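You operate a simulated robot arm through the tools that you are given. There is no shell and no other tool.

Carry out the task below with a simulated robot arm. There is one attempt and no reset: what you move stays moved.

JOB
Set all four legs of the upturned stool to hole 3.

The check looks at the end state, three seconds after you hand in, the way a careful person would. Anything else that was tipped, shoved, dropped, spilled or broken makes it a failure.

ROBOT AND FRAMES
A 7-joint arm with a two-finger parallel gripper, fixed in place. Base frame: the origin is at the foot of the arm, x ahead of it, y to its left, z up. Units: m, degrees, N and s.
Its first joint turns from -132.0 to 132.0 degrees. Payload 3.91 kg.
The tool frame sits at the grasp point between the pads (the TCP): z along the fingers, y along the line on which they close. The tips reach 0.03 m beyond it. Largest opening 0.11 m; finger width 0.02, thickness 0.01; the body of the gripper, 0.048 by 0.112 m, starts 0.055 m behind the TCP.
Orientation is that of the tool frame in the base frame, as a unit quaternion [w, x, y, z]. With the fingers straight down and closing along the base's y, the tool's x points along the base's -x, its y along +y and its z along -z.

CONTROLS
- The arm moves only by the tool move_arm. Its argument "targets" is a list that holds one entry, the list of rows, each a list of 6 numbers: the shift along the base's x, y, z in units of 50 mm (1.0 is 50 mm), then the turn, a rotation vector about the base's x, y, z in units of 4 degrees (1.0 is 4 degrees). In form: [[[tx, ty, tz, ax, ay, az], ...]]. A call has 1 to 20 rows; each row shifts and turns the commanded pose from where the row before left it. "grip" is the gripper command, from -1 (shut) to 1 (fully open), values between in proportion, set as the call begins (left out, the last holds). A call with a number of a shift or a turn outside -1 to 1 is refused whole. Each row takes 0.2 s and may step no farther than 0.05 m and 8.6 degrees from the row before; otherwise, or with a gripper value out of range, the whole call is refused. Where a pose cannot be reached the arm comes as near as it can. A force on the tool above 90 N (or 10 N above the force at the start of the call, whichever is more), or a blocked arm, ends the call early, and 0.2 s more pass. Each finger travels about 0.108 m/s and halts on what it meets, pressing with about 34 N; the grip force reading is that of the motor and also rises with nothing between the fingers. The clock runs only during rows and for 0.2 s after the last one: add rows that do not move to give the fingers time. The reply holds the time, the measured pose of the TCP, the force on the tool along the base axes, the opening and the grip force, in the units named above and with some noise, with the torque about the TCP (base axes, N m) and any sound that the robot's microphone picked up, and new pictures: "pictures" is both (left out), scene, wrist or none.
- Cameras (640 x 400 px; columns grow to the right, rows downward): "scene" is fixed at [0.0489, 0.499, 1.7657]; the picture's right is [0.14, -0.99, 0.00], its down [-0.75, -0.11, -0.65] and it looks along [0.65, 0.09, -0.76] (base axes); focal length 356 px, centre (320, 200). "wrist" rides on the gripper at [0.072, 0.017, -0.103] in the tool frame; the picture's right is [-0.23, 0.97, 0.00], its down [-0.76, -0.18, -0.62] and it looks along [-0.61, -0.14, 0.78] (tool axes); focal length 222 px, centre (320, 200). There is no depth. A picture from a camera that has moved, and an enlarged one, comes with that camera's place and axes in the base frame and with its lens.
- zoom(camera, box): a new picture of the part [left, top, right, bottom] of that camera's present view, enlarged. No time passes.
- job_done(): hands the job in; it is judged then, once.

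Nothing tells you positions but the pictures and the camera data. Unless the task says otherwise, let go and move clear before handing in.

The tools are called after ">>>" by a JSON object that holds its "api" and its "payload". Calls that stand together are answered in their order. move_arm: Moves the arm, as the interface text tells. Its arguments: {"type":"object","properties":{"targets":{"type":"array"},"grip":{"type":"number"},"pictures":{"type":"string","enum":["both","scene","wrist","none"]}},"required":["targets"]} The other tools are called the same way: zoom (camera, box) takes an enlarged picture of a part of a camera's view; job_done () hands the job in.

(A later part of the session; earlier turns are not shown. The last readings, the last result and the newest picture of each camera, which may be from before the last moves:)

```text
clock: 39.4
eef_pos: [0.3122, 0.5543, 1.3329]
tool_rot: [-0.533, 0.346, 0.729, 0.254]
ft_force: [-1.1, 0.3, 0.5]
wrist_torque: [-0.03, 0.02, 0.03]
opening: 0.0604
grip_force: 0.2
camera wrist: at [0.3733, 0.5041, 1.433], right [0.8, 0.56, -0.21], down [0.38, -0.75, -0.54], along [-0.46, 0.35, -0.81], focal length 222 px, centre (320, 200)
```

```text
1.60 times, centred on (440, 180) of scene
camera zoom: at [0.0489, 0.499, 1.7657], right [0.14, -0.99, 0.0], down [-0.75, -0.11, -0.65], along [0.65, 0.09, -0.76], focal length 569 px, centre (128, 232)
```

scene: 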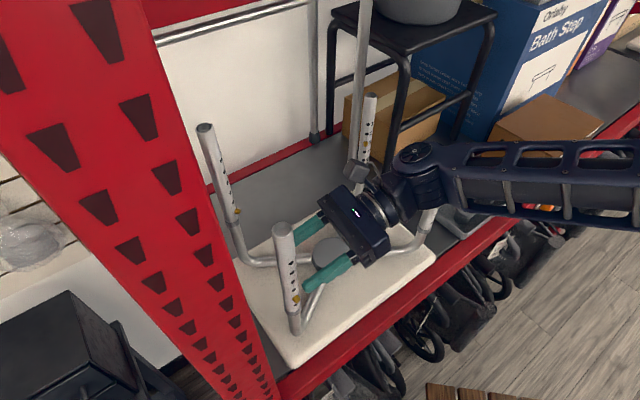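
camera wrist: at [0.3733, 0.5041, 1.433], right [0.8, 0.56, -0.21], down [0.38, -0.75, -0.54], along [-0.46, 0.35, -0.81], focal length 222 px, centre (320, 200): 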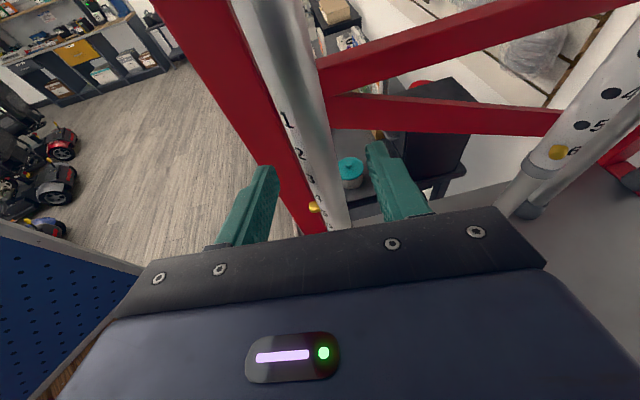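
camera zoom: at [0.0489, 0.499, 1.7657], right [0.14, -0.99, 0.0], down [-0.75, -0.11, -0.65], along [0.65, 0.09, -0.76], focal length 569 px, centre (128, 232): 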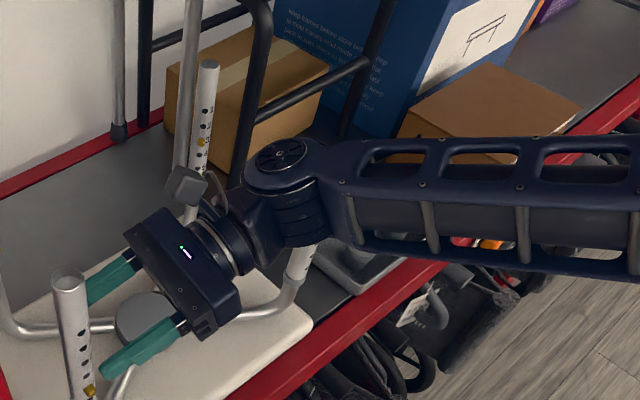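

The last stretch to the leg B grasp is 65 mm down and 28 mm forward. Forces are near zero and the leg sits between the fingers.

>>> {"api": "move_arm", "payload": {"targets": [[[-0.187, 0.202, -0.65, 0, 0, 0], [-0.187, 0.202, -0.65, 0, 0, 0], [0, 0, 0, 0, 0, 0]]], "grip": 0.1}}

>>> {"api": "zoom", "payload": {"camera": "wrist", "box": [200, 80, 440, 230]}}

>>> {"api": "zoom", "payload": {"camera": "scene", "box": [240, 100, 520, 340]}}

```text
clock: 40.2
eef_pos: [0.2939, 0.5734, 1.2649]
tool_rot: [-0.533, 0.345, 0.729, 0.254]
ft_force: [0.5, 0.5, -0.2]
wrist_torque: [0.0, 0.02, -0.03]
opening: 0.0608
grip_force: 0.1
camera wrist: at [0.3551, 0.5228, 1.3662], right [0.8, 0.56, -0.21], down [0.38, -0.75, -0.54], along [-0.46, 0.35, -0.81], focal length 222 px, centre (320, 200)
```

scene: 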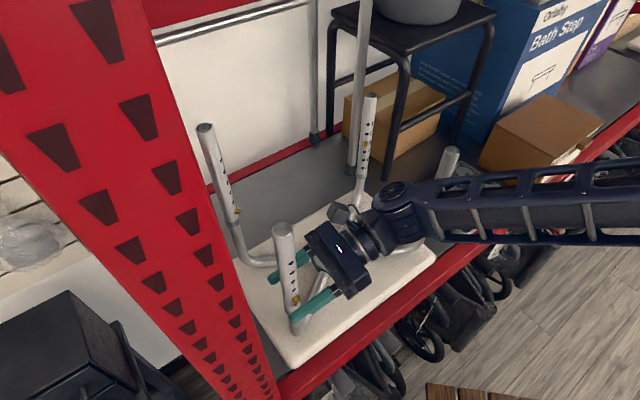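
wrist: 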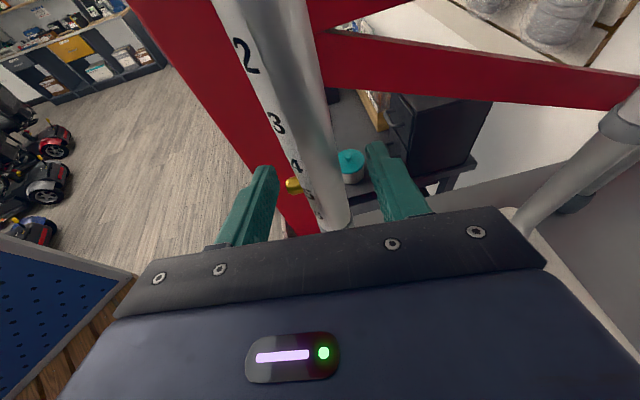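

```text
2.67 times, centred on (320, 155) of wrist
camera zoom: at [0.3551, 0.5228, 1.3662], right [0.8, 0.56, -0.21], down [0.38, -0.75, -0.54], along [-0.46, 0.35, -0.81], focal length 592 px, centre (320, 320)
```

zoom: 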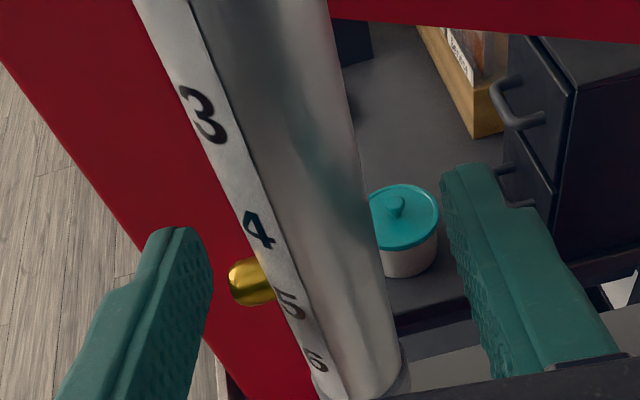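

```text
1.67 times, centred on (380, 220) of scene
camera zoom: at [0.0489, 0.499, 1.7657], right [0.14, -0.99, 0.0], down [-0.75, -0.11, -0.65], along [0.65, 0.09, -0.76], focal length 593 px, centre (220, 167)
```

zoom: 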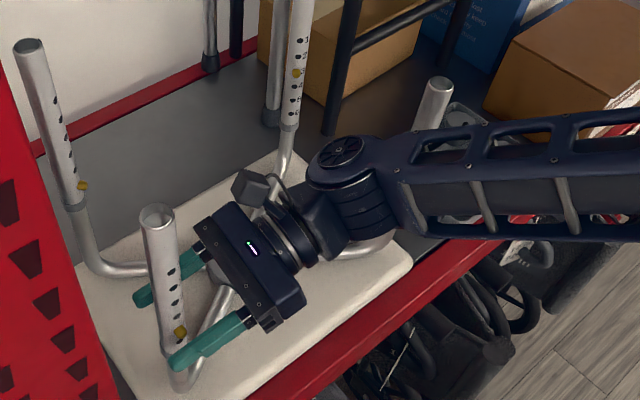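

The leg B button is in the same spot between the pads as on D and C. I'll press it and slide down one spacing.

>>> {"api": "move_arm", "payload": {"targets": [[[0, 0, 0, 0, 0, 0], [0, 0, 0, 0, 0, 0], [0, 0, 0, 0, 0, 0], [0, 0, -0.1, 0, 0, 0], [0, 0, -0.1, 0, 0, 0], [0, 0, -0.1, 0, 0, 0], [0, 0, -0.1, 0, 0, 0], [0, 0, -0.1, 0, 0, 0], [0, 0, 0, 0, 0, 0]]], "grip": -1}}

>>> {"api": "zoom", "payload": {"camera": "wrist", "box": [200, 80, 440, 230]}}

>>> {"api": "zoom", "payload": {"camera": "scene", "box": [240, 100, 520, 340]}}

```text
clock: 42.2
eef_pos: [0.2946, 0.5742, 1.2409]
tool_rot: [-0.533, 0.347, 0.729, 0.254]
ft_force: [27.5, -16.5, -0.4]
wrist_torque: [-0.95, 0.02, -0.32]
opening: 0.0243
grip_force: 45.2
heard: click
camera wrist: at [0.3554, 0.5239, 1.3418], right [0.8, 0.56, -0.22], down [0.38, -0.75, -0.54], along [-0.46, 0.35, -0.81], focal length 222 px, centre (320, 200)
```

scene: 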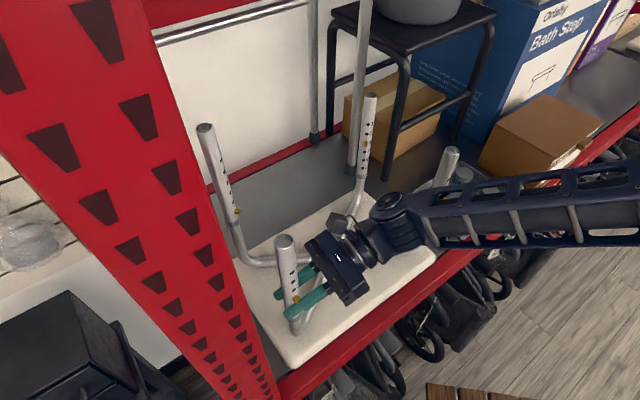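
wrist: 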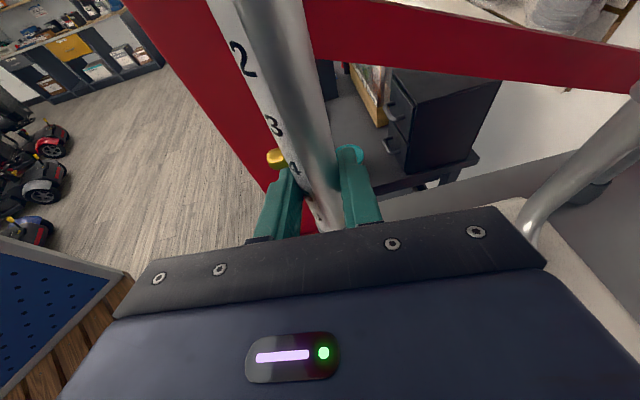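

```text
2.67 times, centred on (320, 155) of wrist
camera zoom: at [0.3554, 0.5239, 1.3418], right [0.8, 0.56, -0.22], down [0.38, -0.75, -0.54], along [-0.46, 0.35, -0.81], focal length 592 px, centre (320, 320)
```

zoom: 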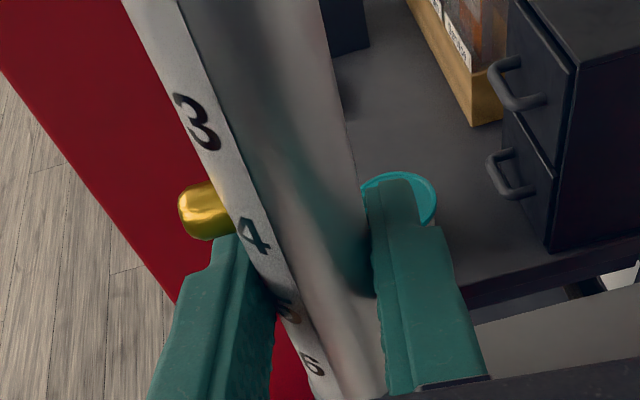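

```text
1.67 times, centred on (380, 220) of scene
camera zoom: at [0.0489, 0.499, 1.7657], right [0.14, -0.99, 0.0], down [-0.75, -0.11, -0.65], along [0.65, 0.09, -0.76], focal length 593 px, centre (220, 167)
```

zoom: 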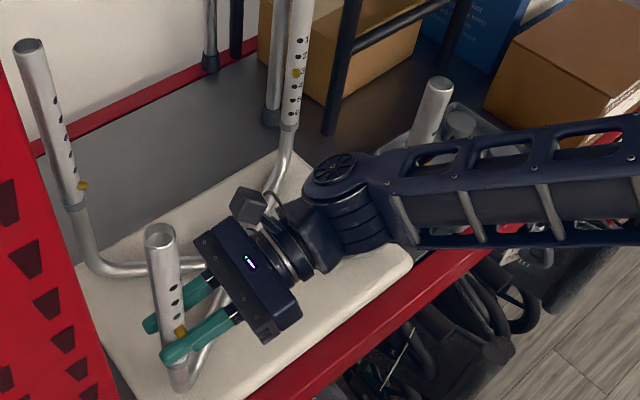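

Leg B has moved to hole 4, and the seat corners have not shifted in the scene view. I'll release and go back up.

>>> {"api": "move_arm", "payload": {"targets": [[[0, 0, 0, 0, 0, 0], [0, 0, 0, 0, 0, 0], [0, 0, 0.25, 0, 0, 0], [0, 0, 0.25, 0, 0, 0], [0, 0, 0, 0, 0, 0]]], "grip": 0.1}}

>>> {"api": "zoom", "payload": {"camera": "wrist", "box": [200, 80, 440, 230]}}

```text
clock: 43.4
eef_pos: [0.2915, 0.5738, 1.2669]
tool_rot: [-0.534, 0.345, 0.729, 0.254]
ft_force: [0.5, -0.1, -0.1]
wrist_torque: [0.02, -0.03, 0.0]
opening: 0.0606
grip_force: 0.0
camera wrist: at [0.3524, 0.5246, 1.3676], right [0.8, 0.56, -0.21], down [0.38, -0.75, -0.54], along [-0.46, 0.35, -0.81], focal length 222 px, centre (320, 200)
```

scene: 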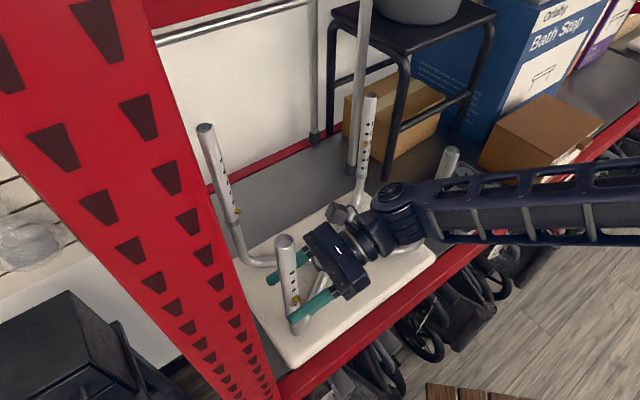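
wrist: 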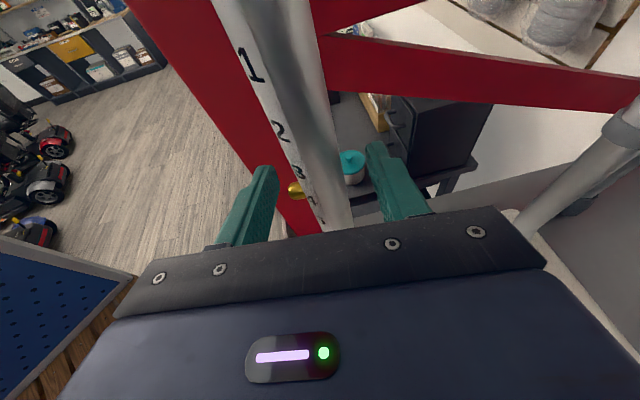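

```text
2.67 times, centred on (320, 155) of wrist
camera zoom: at [0.3524, 0.5246, 1.3676], right [0.8, 0.56, -0.21], down [0.38, -0.75, -0.54], along [-0.46, 0.35, -0.81], focal length 592 px, centre (320, 320)
```

zoom: 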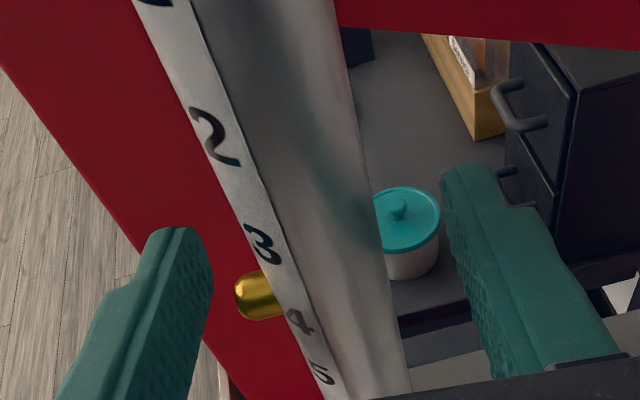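

>>> {"api": "move_arm", "payload": {"targets": [[[0, 0, 0, 0, 0, 0], [0, 0, 0, 0, 0, 0], [0, 0, 0, 0, 0, 0], [0, 0, -0.1, 0, 0, 0], [0, 0, -0.1, 0, 0, 0], [0, 0, -0.1, 0, 0, 0], [0, 0, -0.1, 0, 0, 0], [0, 0, -0.1, 0, 0, 0], [0, 0, 0, 0, 0, 0]]], "grip": -1}}

>>> {"api": "zoom", "payload": {"camera": "wrist", "box": [200, 80, 440, 230]}}

>>> {"api": "zoom", "payload": {"camera": "scene", "box": [240, 100, 520, 340]}}

```text
clock: 45.4
eef_pos: [0.2929, 0.5743, 1.2421]
tool_rot: [-0.533, 0.347, 0.728, 0.256]
ft_force: [14.1, 6.9, 16.5]
wrist_torque: [-0.29, 0.44, -0.3]
opening: 0.025
grip_force: 44.8
heard: click
camera wrist: at [0.3543, 0.5254, 1.342], right [0.8, 0.56, -0.21], down [0.38, -0.75, -0.54], along [-0.46, 0.35, -0.81], focal length 222 px, centre (320, 200)
```

scene: 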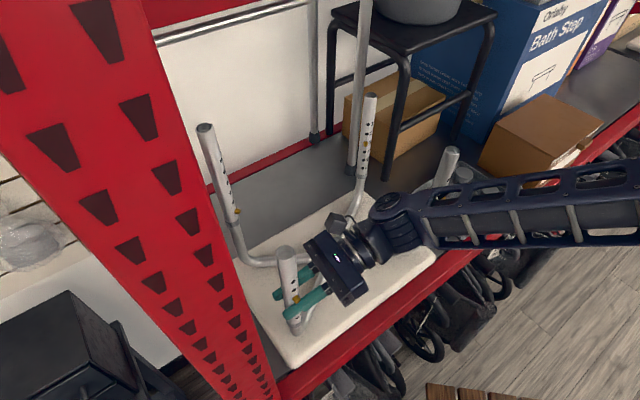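
wrist: 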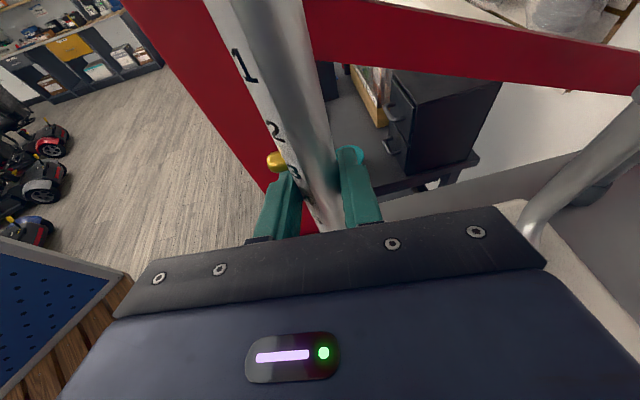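

```text
2.67 times, centred on (320, 155) of wrist
camera zoom: at [0.3543, 0.5254, 1.342], right [0.8, 0.56, -0.21], down [0.38, -0.75, -0.54], along [-0.46, 0.35, -0.81], focal length 592 px, centre (320, 320)
```

zoom: 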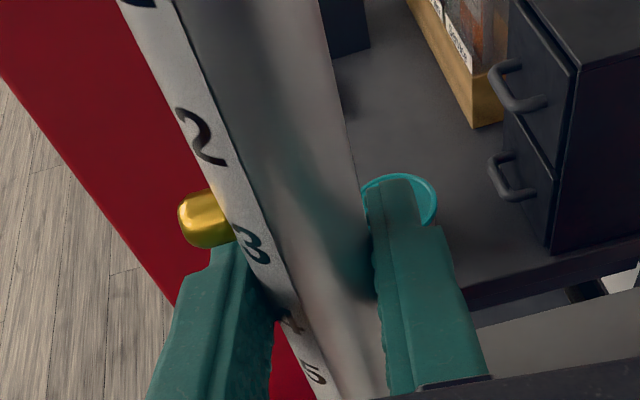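

```text
1.67 times, centred on (380, 220) of scene
camera zoom: at [0.0489, 0.499, 1.7657], right [0.14, -0.99, 0.0], down [-0.75, -0.11, -0.65], along [0.65, 0.09, -0.76], focal length 593 px, centre (220, 167)
```

zoom: 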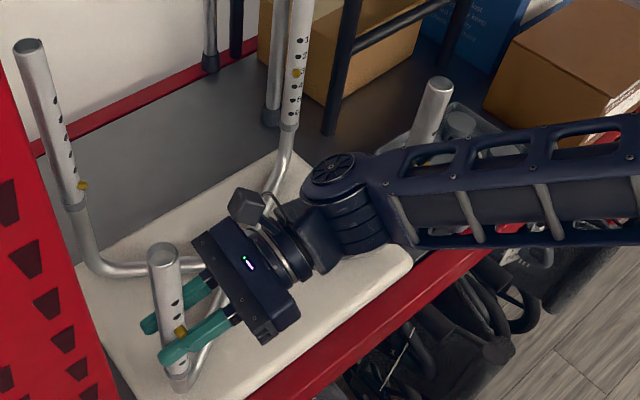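

Leg B's button is at hole 3. I'll release and leave by the same slanted path in reverse.

>>> {"api": "move_arm", "payload": {"targets": [[[0, 0, 0, 0, 0, 0], [0, 0, 0, 0, 0, 0], [0, 0, 0.25, 0, 0, 0], [0, 0, 0.25, 0, 0, 0], [0.187, -0.202, 0.65, 0, 0, 0], [0.187, -0.202, 0.65, 0, 0, 0], [0.158, -0.192, 0.67, 0, 0, 0], [0.158, -0.192, 0.67, 0, 0, 0], [0, 0, 0.9, 0, 0, 0], [0, 0, 0.9, 0, 0, 0], [0, 0, 0.9, 0, 0, 0], [0, 0, 0, 0, 0, 0]]], "grip": 0.1}}

>>> {"api": "zoom", "payload": {"camera": "scene", "box": [180, 110, 340, 370]}}

>>> {"api": "zoom", "payload": {"camera": "wrist", "box": [280, 100, 540, 240]}}

```text
clock: 48.0
eef_pos: [0.3293, 0.537, 1.531]
tool_rot: [-0.533, 0.347, 0.728, 0.255]
ft_force: [-0.4, 0.4, 0.1]
wrist_torque: [0.0, -0.04, 0.03]
opening: 0.0605
grip_force: 0.0
camera wrist: at [0.3895, 0.4876, 1.6319], right [0.8, 0.56, -0.21], down [0.38, -0.75, -0.54], along [-0.46, 0.35, -0.81], focal length 222 px, centre (320, 200)
```

scene: 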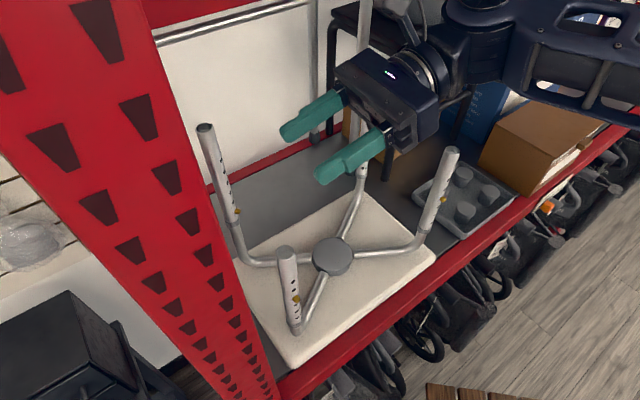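
wrist: 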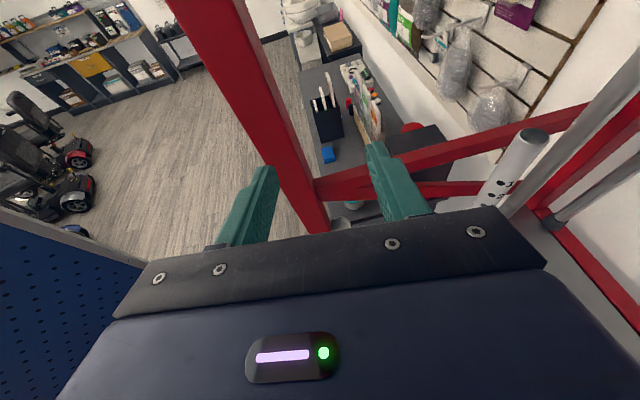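

```text
1.54 times, centred on (260, 240) of scene
camera zoom: at [0.0489, 0.499, 1.7657], right [0.14, -0.99, 0.0], down [-0.75, -0.11, -0.65], along [0.65, 0.09, -0.76], focal length 548 px, centre (412, 138)
```

zoom: 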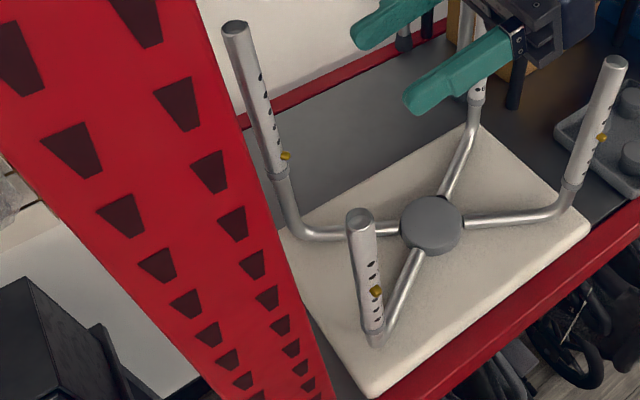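

```text
2.46 times, centred on (410, 170) of wrist
camera zoom: at [0.3895, 0.4876, 1.6319], right [0.8, 0.56, -0.21], down [0.38, -0.75, -0.54], along [-0.46, 0.35, -0.81], focal length 547 px, centre (98, 274)
```

zoom: 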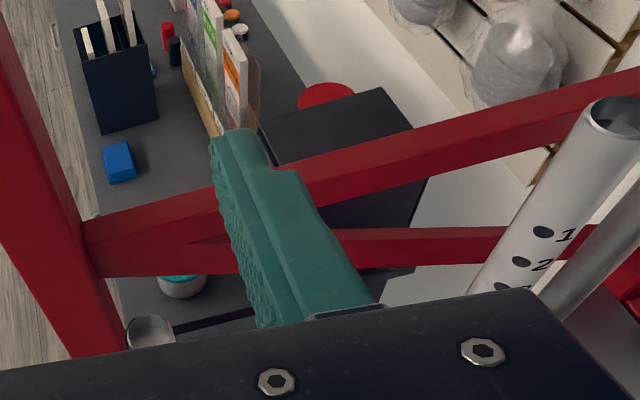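

Legs B, C and D are done; leg A at (0.436, 0.72) remains, with its button facing about −92°. I'll yaw about +40° while moving above A at z ≈ 1.55, clear of all the leg tops, and see whether the arm can hold that pose.

>>> {"api": "move_arm", "payload": {"targets": [[[0, 0, 0.4, 0, 0, 1], [0.2, 0.35, 0, 0, 0, 1], [0.2, 0.35, 0, 0, 0, 1], [0.2, 0.35, 0, 0, 0, 1], [0.2, 0.35, 0, 0, 0, 1], [0.2, 0.35, 0, 0, 0, 1], [0, 0, 0, 0, 0, 0]]], "grip": 0.1}}

```text
clock: 49.6
eef_pos: [0.3778, 0.6221, 1.5536]
tool_rot: [-0.574, 0.187, 0.786, 0.138]
ft_force: [0.3, 0.3, 0.9]
wrist_torque: [0.03, 0.02, -0.01]
opening: 0.0604
grip_force: 0.1
camera wrist: at [0.4526, 0.6023, 1.6535], right [0.5, 0.84, -0.21], down [0.66, -0.53, -0.54], along [-0.57, 0.13, -0.81], focal length 222 px, centre (320, 200)
```

scene: 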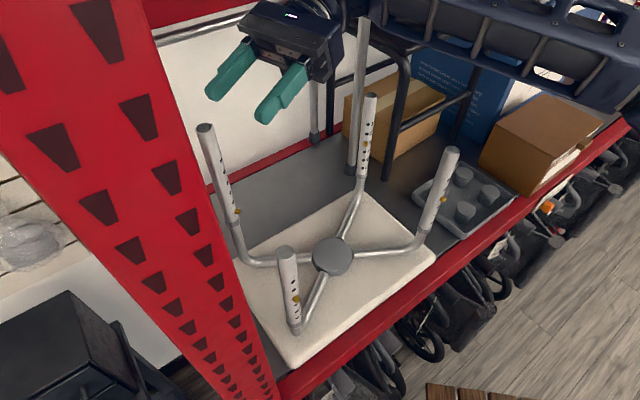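
wrist: 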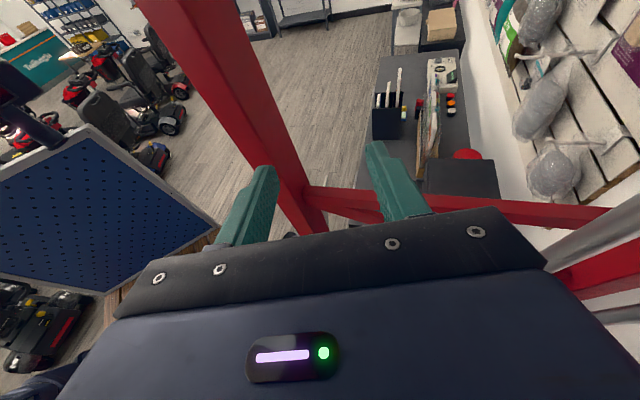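

The arm holds this pose with no contact. I'll continue toward the spot above leg A, yawing another 20°.

>>> {"api": "move_arm", "payload": {"targets": [[[0.232, 0.39, 0, 0, 0, 1], [0.232, 0.39, 0, 0, 0, 1], [0.232, 0.39, 0, 0, 0, 1], [0.2, 0.2, 0, 0, 0, 1], [0.2, 0.2, 0, 0, 0, 1], [0, 0, 0, 0, 0, 0]]], "grip": 0.1}}

>>> {"api": "zoom", "payload": {"camera": "scene", "box": [140, 0, 400, 180]}}

```text
clock: 51.0
eef_pos: [0.4315, 0.6741, 1.5401]
tool_rot: [-0.59, 0.048, 0.805, 0.036]
ft_force: [0.1, 0.0, -0.5]
wrist_torque: [-0.05, 0.03, 0.01]
opening: 0.0604
grip_force: 0.1
out of reach, approached as far as the arm can: row 5
camera wrist: at [0.5087, 0.6808, 1.6394], right [0.18, 0.96, -0.22], down [0.8, -0.27, -0.54], along [-0.58, -0.07, -0.81], focal length 222 px, centre (320, 200)
```

scene: 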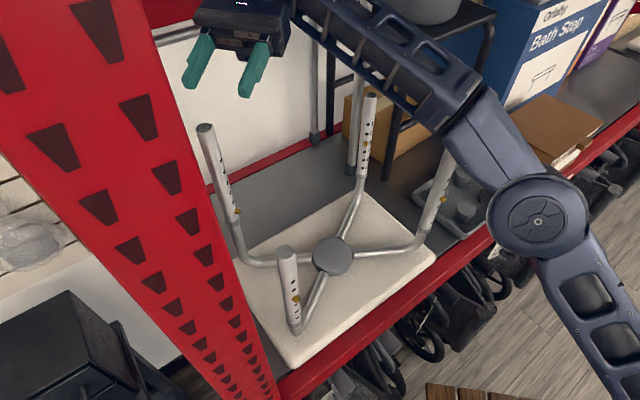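
wrist: 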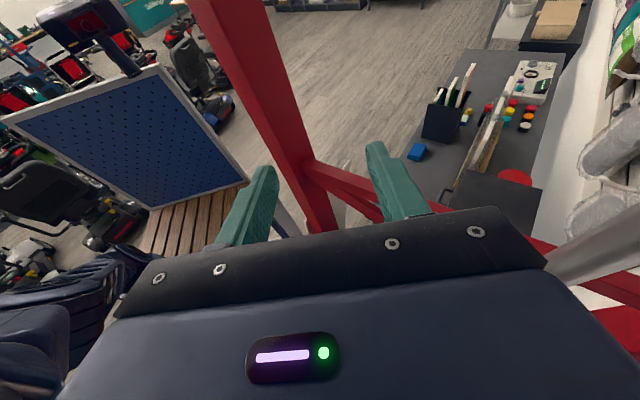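

```text
2.22 times, centred on (270, 90) of scene
camera zoom: at [0.0489, 0.499, 1.7657], right [0.14, -0.99, 0.0], down [-0.75, -0.11, -0.65], along [0.65, 0.09, -0.76], focal length 791 px, centre (431, 444)
```

zoom: 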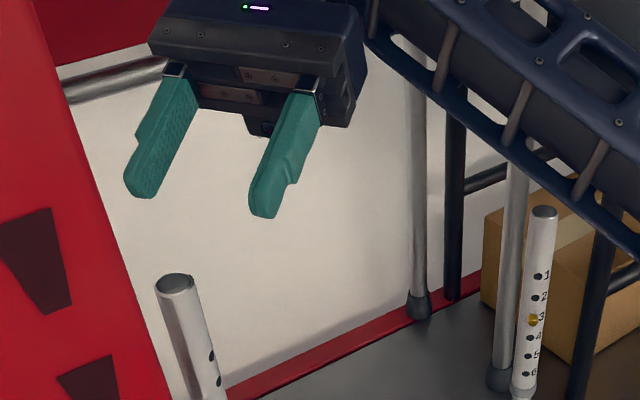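

The arm hit its reach limit while this high and this far over. Bringing the wrist closer to the base fixes that, so I'll reduce the tilt and yaw back slightly while lowering a little.

>>> {"api": "move_arm", "payload": {"targets": [[[0, -0.2, -0.2, 0, 0, -1], [0, -0.2, -0.2, 0, 0, -1], [0, 0, -0.2, 0, 0, -1], [0, 0, -0.2, -0.34, -0.94, 0], [0, 0, 0, -0.34, -0.94, 0], [0, 0, 0, -0.34, -0.94, 0], [0, 0, 0, 0, 0, 0]]], "grip": 0.45}}

>>> {"api": "zoom", "payload": {"camera": "scene", "box": [140, 0, 400, 180]}}

```text
clock: 52.6
eef_pos: [0.4313, 0.6548, 1.4997]
tool_rot: [-0.497, 0.143, 0.852, 0.082]
ft_force: [-0.5, -0.2, -0.4]
wrist_torque: [-0.03, 0.02, -0.01]
opening: 0.0797
grip_force: 0.0
camera wrist: at [0.4876, 0.652, 1.6132], right [0.42, 0.88, -0.2], down [0.81, -0.47, -0.35], along [-0.41, -0.01, -0.91], focal length 222 px, centre (320, 200)
```

scene: 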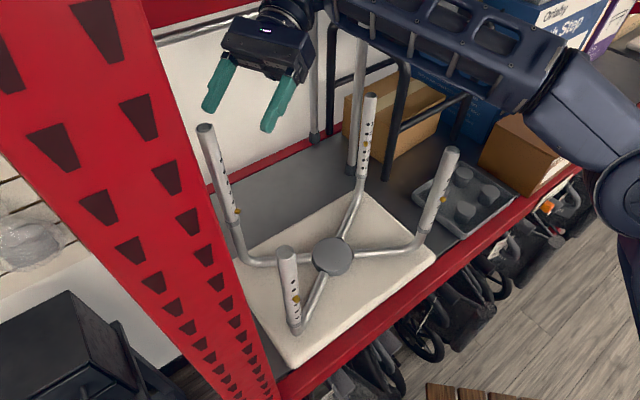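
wrist: 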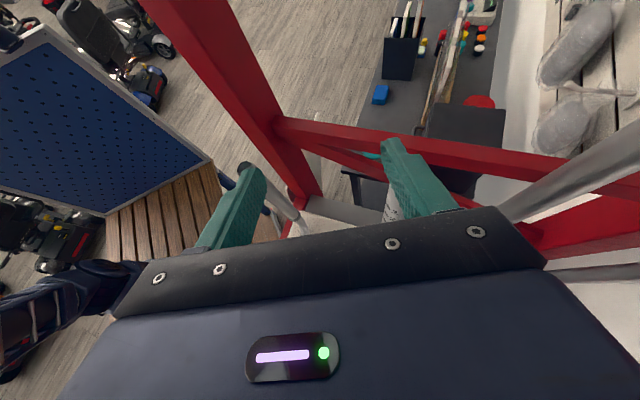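

```text
2.22 times, centred on (270, 90) of scene
camera zoom: at [0.0489, 0.499, 1.7657], right [0.14, -0.99, 0.0], down [-0.75, -0.11, -0.65], along [0.65, 0.09, -0.76], focal length 791 px, centre (431, 444)
```

zoom: 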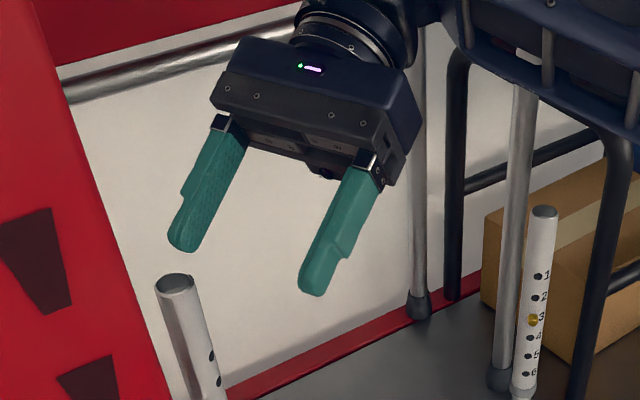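

The commanded pose follows the pose actually reached, and the tilt is now 60°. I'll move sideways to a spot directly above leg A, with the fingers clear over its top.

>>> {"api": "move_arm", "payload": {"targets": [[[0.031, 0.433, 0, 0, 0, 0], [0.031, 0.433, 0, 0, 0, 0], [0.031, 0.433, 0, 0, 0, 0], [0, 0, 0, 0, 0, 0]]], "grip": 0.45}}

>>> {"api": "zoom", "payload": {"camera": "wrist", "box": [200, 100, 440, 240]}}

>>> {"api": "zoom", "payload": {"camera": "scene", "box": [140, 20, 340, 180]}}

```text
clock: 53.6
eef_pos: [0.4378, 0.7189, 1.4985]
tool_rot: [-0.496, 0.142, 0.853, 0.082]
ft_force: [-0.1, 0.3, -0.2]
wrist_torque: [0.0, 0.0, 0.03]
opening: 0.0798
grip_force: 0.0
camera wrist: at [0.4942, 0.7169, 1.6126], right [0.42, 0.88, -0.2], down [0.81, -0.47, -0.35], along [-0.41, -0.01, -0.91], focal length 222 px, centre (320, 200)
```

scene: 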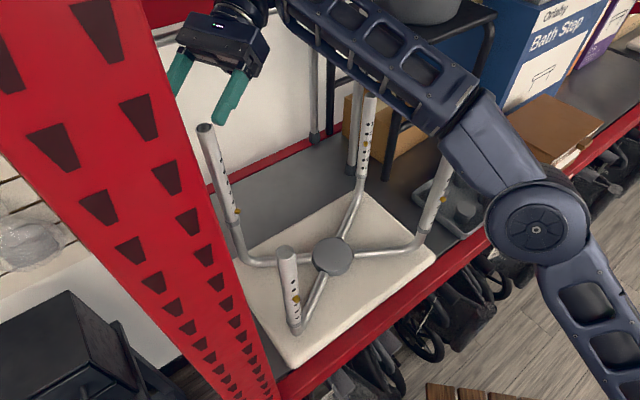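
wrist: 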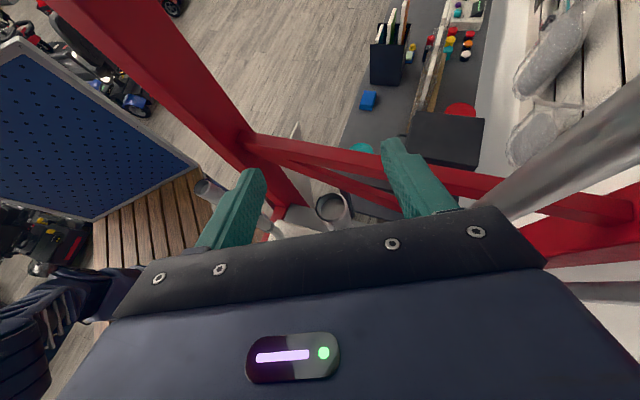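

```text
2.67 times, centred on (320, 170) of wrist
camera zoom: at [0.4942, 0.7169, 1.6126], right [0.42, 0.88, -0.2], down [0.81, -0.47, -0.35], along [-0.41, -0.01, -0.91], focal length 592 px, centre (320, 280)
```

zoom: 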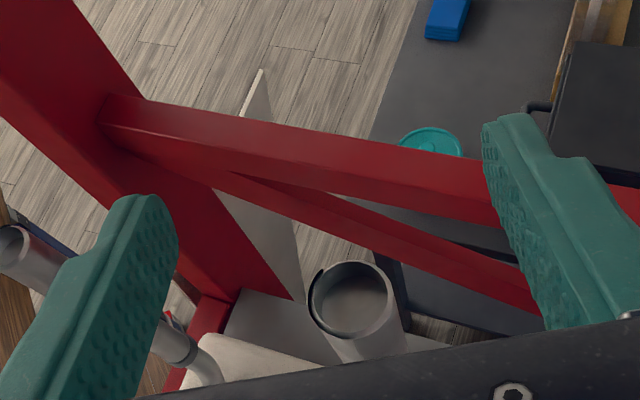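

```text
2.50 times, centred on (240, 100) of scene
camera zoom: at [0.0489, 0.499, 1.7657], right [0.14, -0.99, 0.0], down [-0.75, -0.11, -0.65], along [0.65, 0.09, -0.76], focal length 890 px, centre (520, 450)
```

zoom: 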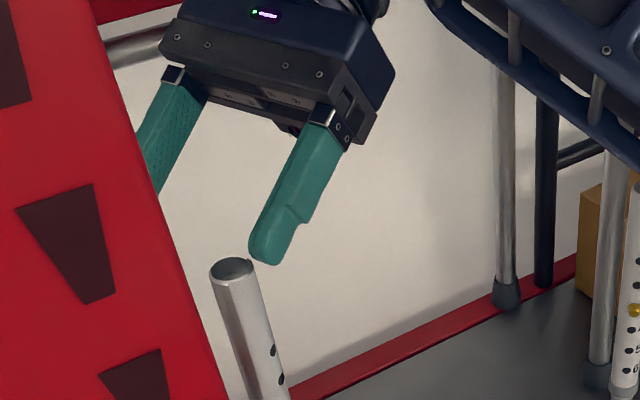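

The TCP is directly over leg A, with the sleeve centred between the open fingers to within 1 mm. I'll descend in stages, watching the forearm relative to leg D.

>>> {"api": "move_arm", "payload": {"targets": [[[0, 0, -0.6, 0, 0, 0], [0, 0, -0.6, 0, 0, 0], [0, 0, -0.6, 0, 0, 0], [0, 0, -0.5, 0, 0, 0], [0, 0, 0, 0, 0, 0]]], "grip": 0.45}}

>>> {"api": "zoom", "payload": {"camera": "wrist", "box": [200, 80, 440, 230]}}

>>> {"api": "zoom", "payload": {"camera": "scene", "box": [320, 40, 640, 280]}}

```text
clock: 54.8
eef_pos: [0.4382, 0.7183, 1.3853]
tool_rot: [-0.496, 0.142, 0.853, 0.082]
ft_force: [-0.3, 0.8, -0.1]
wrist_torque: [0.02, -0.03, -0.02]
opening: 0.0797
grip_force: 0.1
camera wrist: at [0.4943, 0.7162, 1.4984], right [0.42, 0.88, -0.2], down [0.81, -0.47, -0.35], along [-0.41, -0.01, -0.91], focal length 222 px, centre (320, 200)
```

scene: 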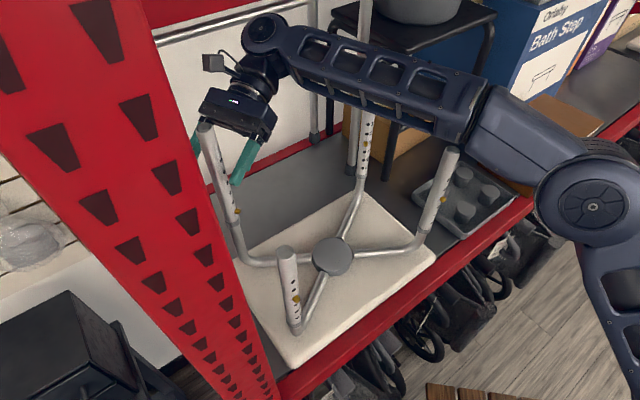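
wrist: 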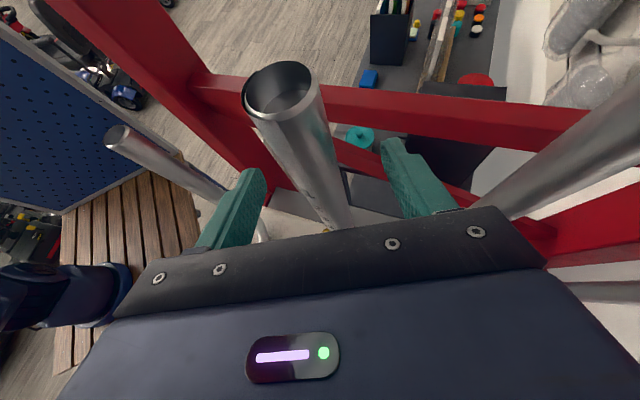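

```text
2.67 times, centred on (320, 155) of wrist
camera zoom: at [0.4943, 0.7162, 1.4984], right [0.42, 0.88, -0.2], down [0.81, -0.47, -0.35], along [-0.41, -0.01, -0.91], focal length 592 px, centre (320, 320)
```

zoom: 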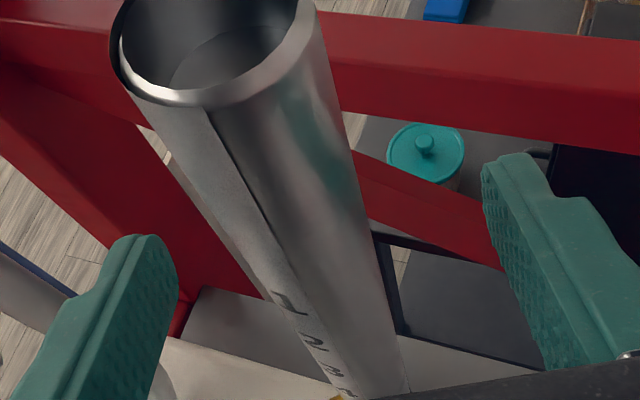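

```text
1.67 times, centred on (480, 160) of scene
camera zoom: at [0.0489, 0.499, 1.7657], right [0.14, -0.99, 0.0], down [-0.75, -0.11, -0.65], along [0.65, 0.09, -0.76], focal length 593 px, centre (53, 267)
```

zoom: 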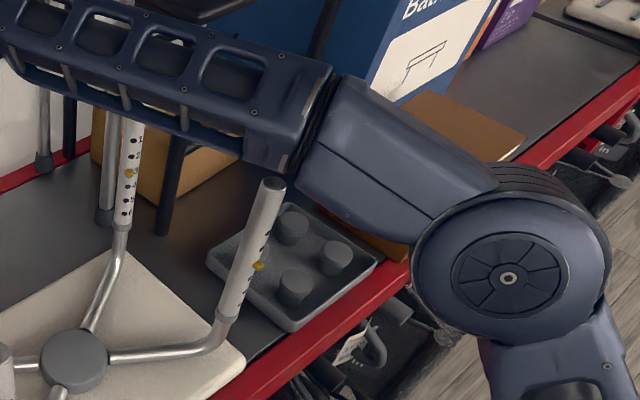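

The sleeve is passing cleanly between the fingers with no contact forces, and leg D's top is clear of the forearm. I'll keep descending while yawing to about −99° and tilting back up, which straightens the arm and moves the forearm away from leg D.

>>> {"api": "move_arm", "payload": {"targets": [[[0, 0, -0.27, 0.1, 0.49, 0.65], [0, 0, -0.27, 0.1, 0.49, 0.65], [0, 0, -0.27, 0.09, 0.49, 0.65], [0, 0, -0.27, 0.08, 0.49, 0.65], [0, 0, 0, 0, 0, 0]]], "grip": 0.45}}

>>> {"api": "zoom", "payload": {"camera": "wrist", "box": [200, 80, 440, 230]}}

>>> {"api": "zoom", "payload": {"camera": "scene", "box": [320, 40, 640, 280]}}

```text
clock: 56.0
eef_pos: [0.4392, 0.7201, 1.3294]
tool_rot: [-0.56, 0.064, 0.825, 0.038]
ft_force: [-0.1, -0.1, -0.6]
wrist_torque: [0.0, 0.0, -0.02]
opening: 0.0796
grip_force: 0.0
camera wrist: at [0.5082, 0.7267, 1.435], right [0.22, 0.95, -0.22], down [0.82, -0.31, -0.48], along [-0.52, -0.07, -0.85], focal length 222 px, centre (320, 200)
```

scene: 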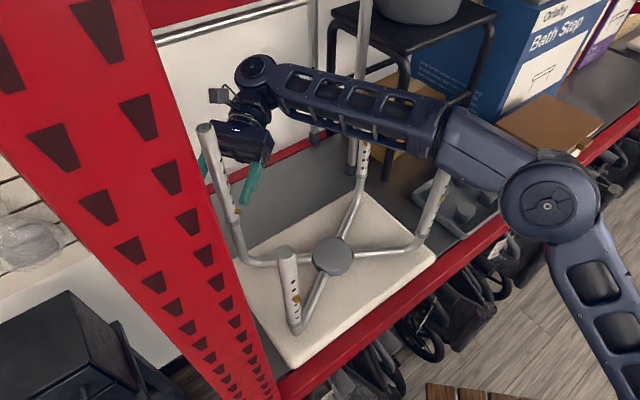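
wrist: 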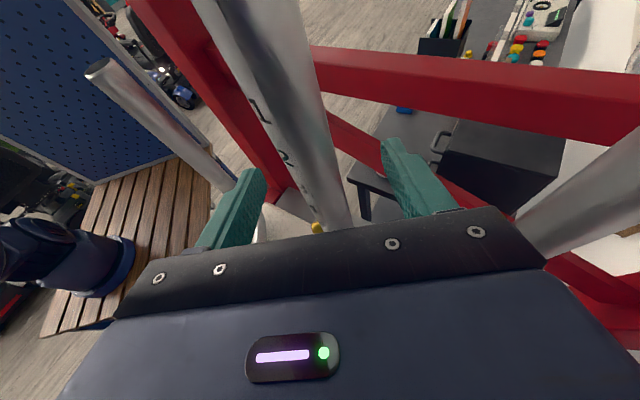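

```text
2.67 times, centred on (320, 155) of wrist
camera zoom: at [0.5082, 0.7267, 1.435], right [0.22, 0.95, -0.22], down [0.82, -0.31, -0.48], along [-0.52, -0.07, -0.85], focal length 592 px, centre (320, 320)
```

zoom: 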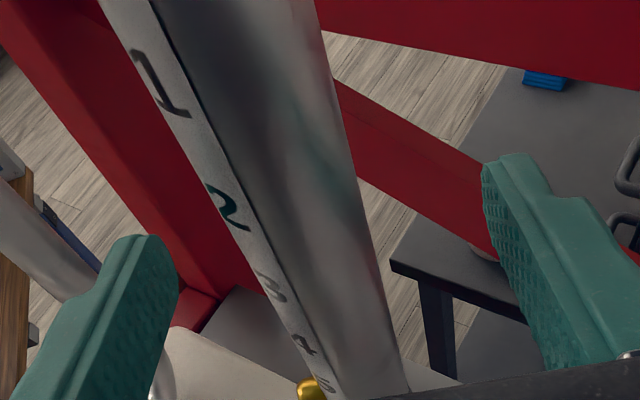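

```text
1.67 times, centred on (480, 160) of scene
camera zoom: at [0.0489, 0.499, 1.7657], right [0.14, -0.99, 0.0], down [-0.75, -0.11, -0.65], along [0.65, 0.09, -0.76], focal length 593 px, centre (53, 267)
```

zoom: 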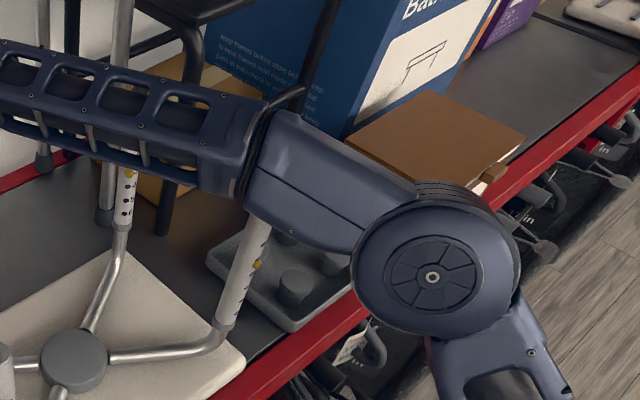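

The forearm is getting close to leg D's top, so I won't descend further in this posture. Tilting the tool back toward vertical by about 12° should lift the wrist and pull the forearm away from leg D.

>>> {"api": "move_arm", "payload": {"targets": [[[0, 0, 0, -0.148, -0.985, 0], [0, 0, 0, -0.148, -0.985, 0], [0, 0, 0, -0.148, -0.985, 0], [0, 0, 0, 0, 0, 0]]], "grip": 0.45}}

>>> {"api": "zoom", "payload": {"camera": "wrist", "box": [200, 80, 440, 230]}}

>>> {"api": "zoom", "payload": {"camera": "scene", "box": [320, 40, 640, 280]}}

```text
clock: 57.0
eef_pos: [0.4374, 0.7193, 1.3318]
tool_rot: [-0.471, 0.067, 0.879, 0.031]
ft_force: [-0.5, -0.1, 0.5]
wrist_torque: [-0.02, 0.0, -0.01]
opening: 0.08
grip_force: 0.0
camera wrist: at [0.4846, 0.7294, 1.4479], right [0.27, 0.94, -0.2], down [0.9, -0.32, -0.29], along [-0.33, -0.1, -0.94], focal length 222 px, centre (320, 200)
```

scene: 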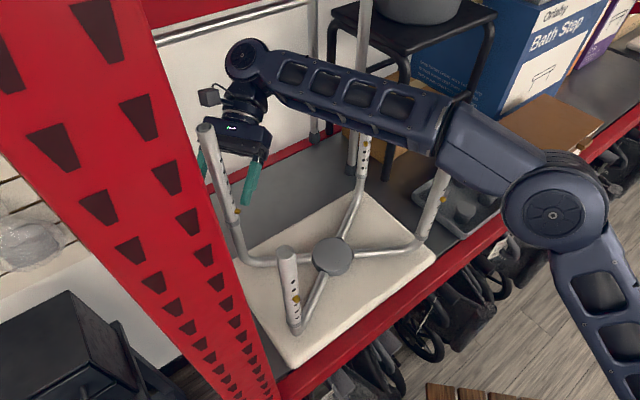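
wrist: 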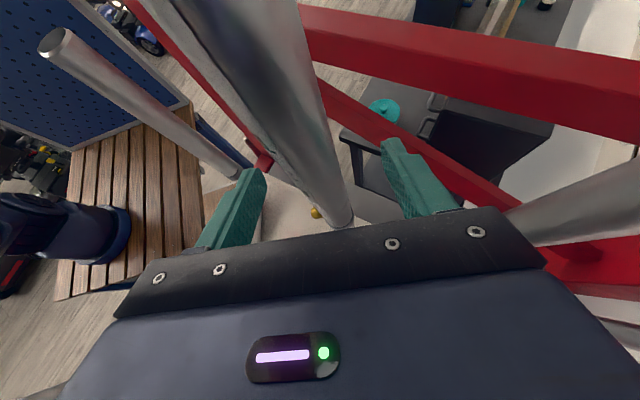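

```text
2.67 times, centred on (320, 155) of wrist
camera zoom: at [0.4846, 0.7294, 1.4479], right [0.27, 0.94, -0.2], down [0.9, -0.32, -0.29], along [-0.33, -0.1, -0.94], focal length 592 px, centre (320, 320)
```

zoom: 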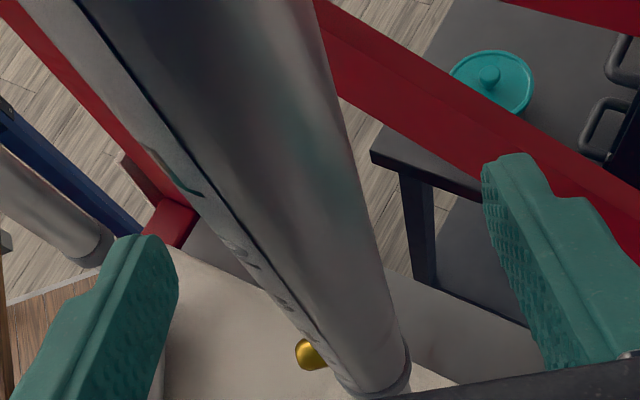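

```text
1.67 times, centred on (480, 160) of scene
camera zoom: at [0.0489, 0.499, 1.7657], right [0.14, -0.99, 0.0], down [-0.75, -0.11, -0.65], along [0.65, 0.09, -0.76], focal length 593 px, centre (53, 267)
```

zoom: 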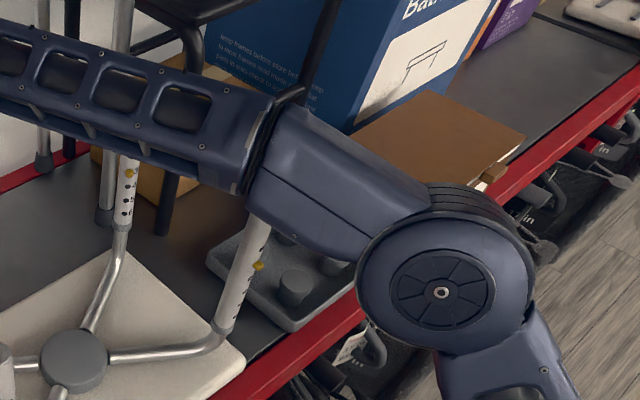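

The forearm moved away from leg D, leaving an estimated side gap of at least 2 cm, and leg D has not moved. I'll descend another 3 cm and check again.

>>> {"api": "move_arm", "payload": {"targets": [[[0, 0, -0.3, 0, 0, 0], [0, 0, -0.3, 0, 0, 0], [0, 0, 0, 0, 0, 0]]], "grip": 0.45}}

>>> {"api": "zoom", "payload": {"camera": "wrist", "box": [200, 80, 440, 230]}}

>>> {"api": "zoom", "payload": {"camera": "scene", "box": [320, 40, 640, 280]}}

>>> {"api": "zoom", "payload": {"camera": "scene", "box": [180, 40, 300, 240]}}

```text
clock: 57.8
eef_pos: [0.4356, 0.7199, 1.2994]
tool_rot: [-0.473, 0.067, 0.878, 0.031]
ft_force: [-0.1, 0.0, 2.0]
wrist_torque: [-0.01, 0.02, -0.03]
opening: 0.0797
grip_force: 0.1
camera wrist: at [0.4833, 0.7289, 1.4175], right [0.27, 0.94, -0.2], down [0.9, -0.32, -0.29], along [-0.34, -0.1, -0.94], focal length 222 px, centre (320, 200)
```

scene: 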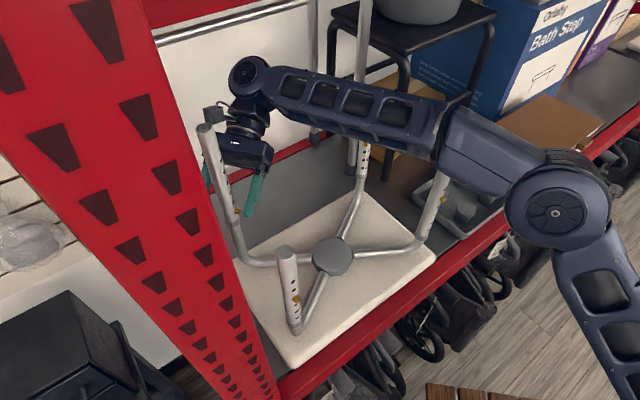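
wrist: 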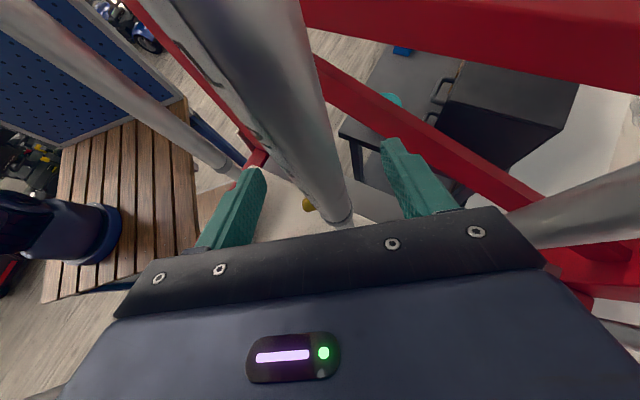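

```text
2.67 times, centred on (320, 155) of wrist
camera zoom: at [0.4833, 0.7289, 1.4175], right [0.27, 0.94, -0.2], down [0.9, -0.32, -0.29], along [-0.34, -0.1, -0.94], focal length 592 px, centre (320, 320)
```

zoom: 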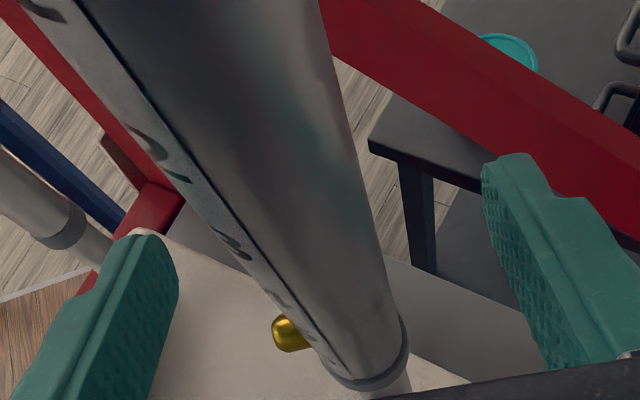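

```text
1.67 times, centred on (480, 160) of scene
camera zoom: at [0.0489, 0.499, 1.7657], right [0.14, -0.99, 0.0], down [-0.75, -0.11, -0.65], along [0.65, 0.09, -0.76], focal length 593 px, centre (53, 267)
```

zoom: 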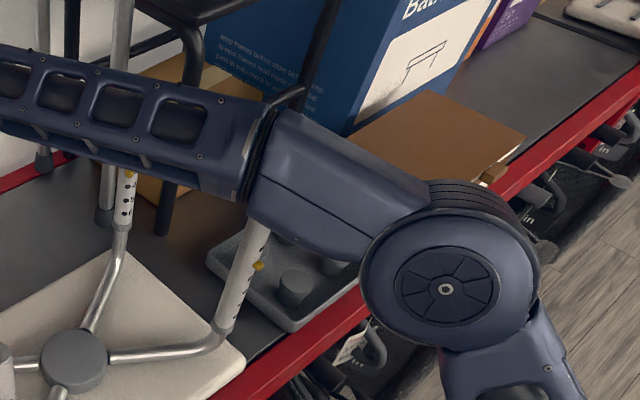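

```text
2.00 times, centred on (240, 140) of scene
camera zoom: at [0.0489, 0.499, 1.7657], right [0.14, -0.99, 0.0], down [-0.75, -0.11, -0.65], along [0.65, 0.09, -0.76], focal length 712 px, centre (480, 320)
```

zoom: 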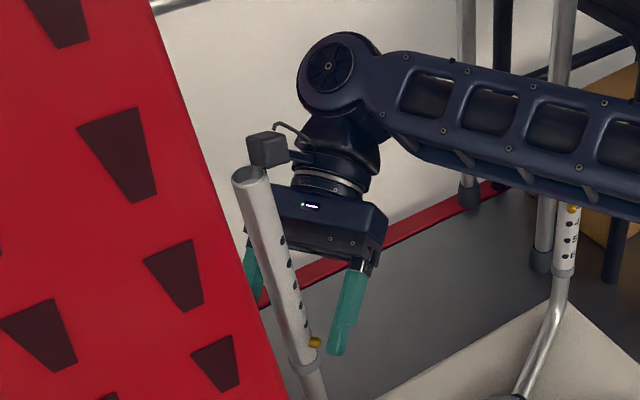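

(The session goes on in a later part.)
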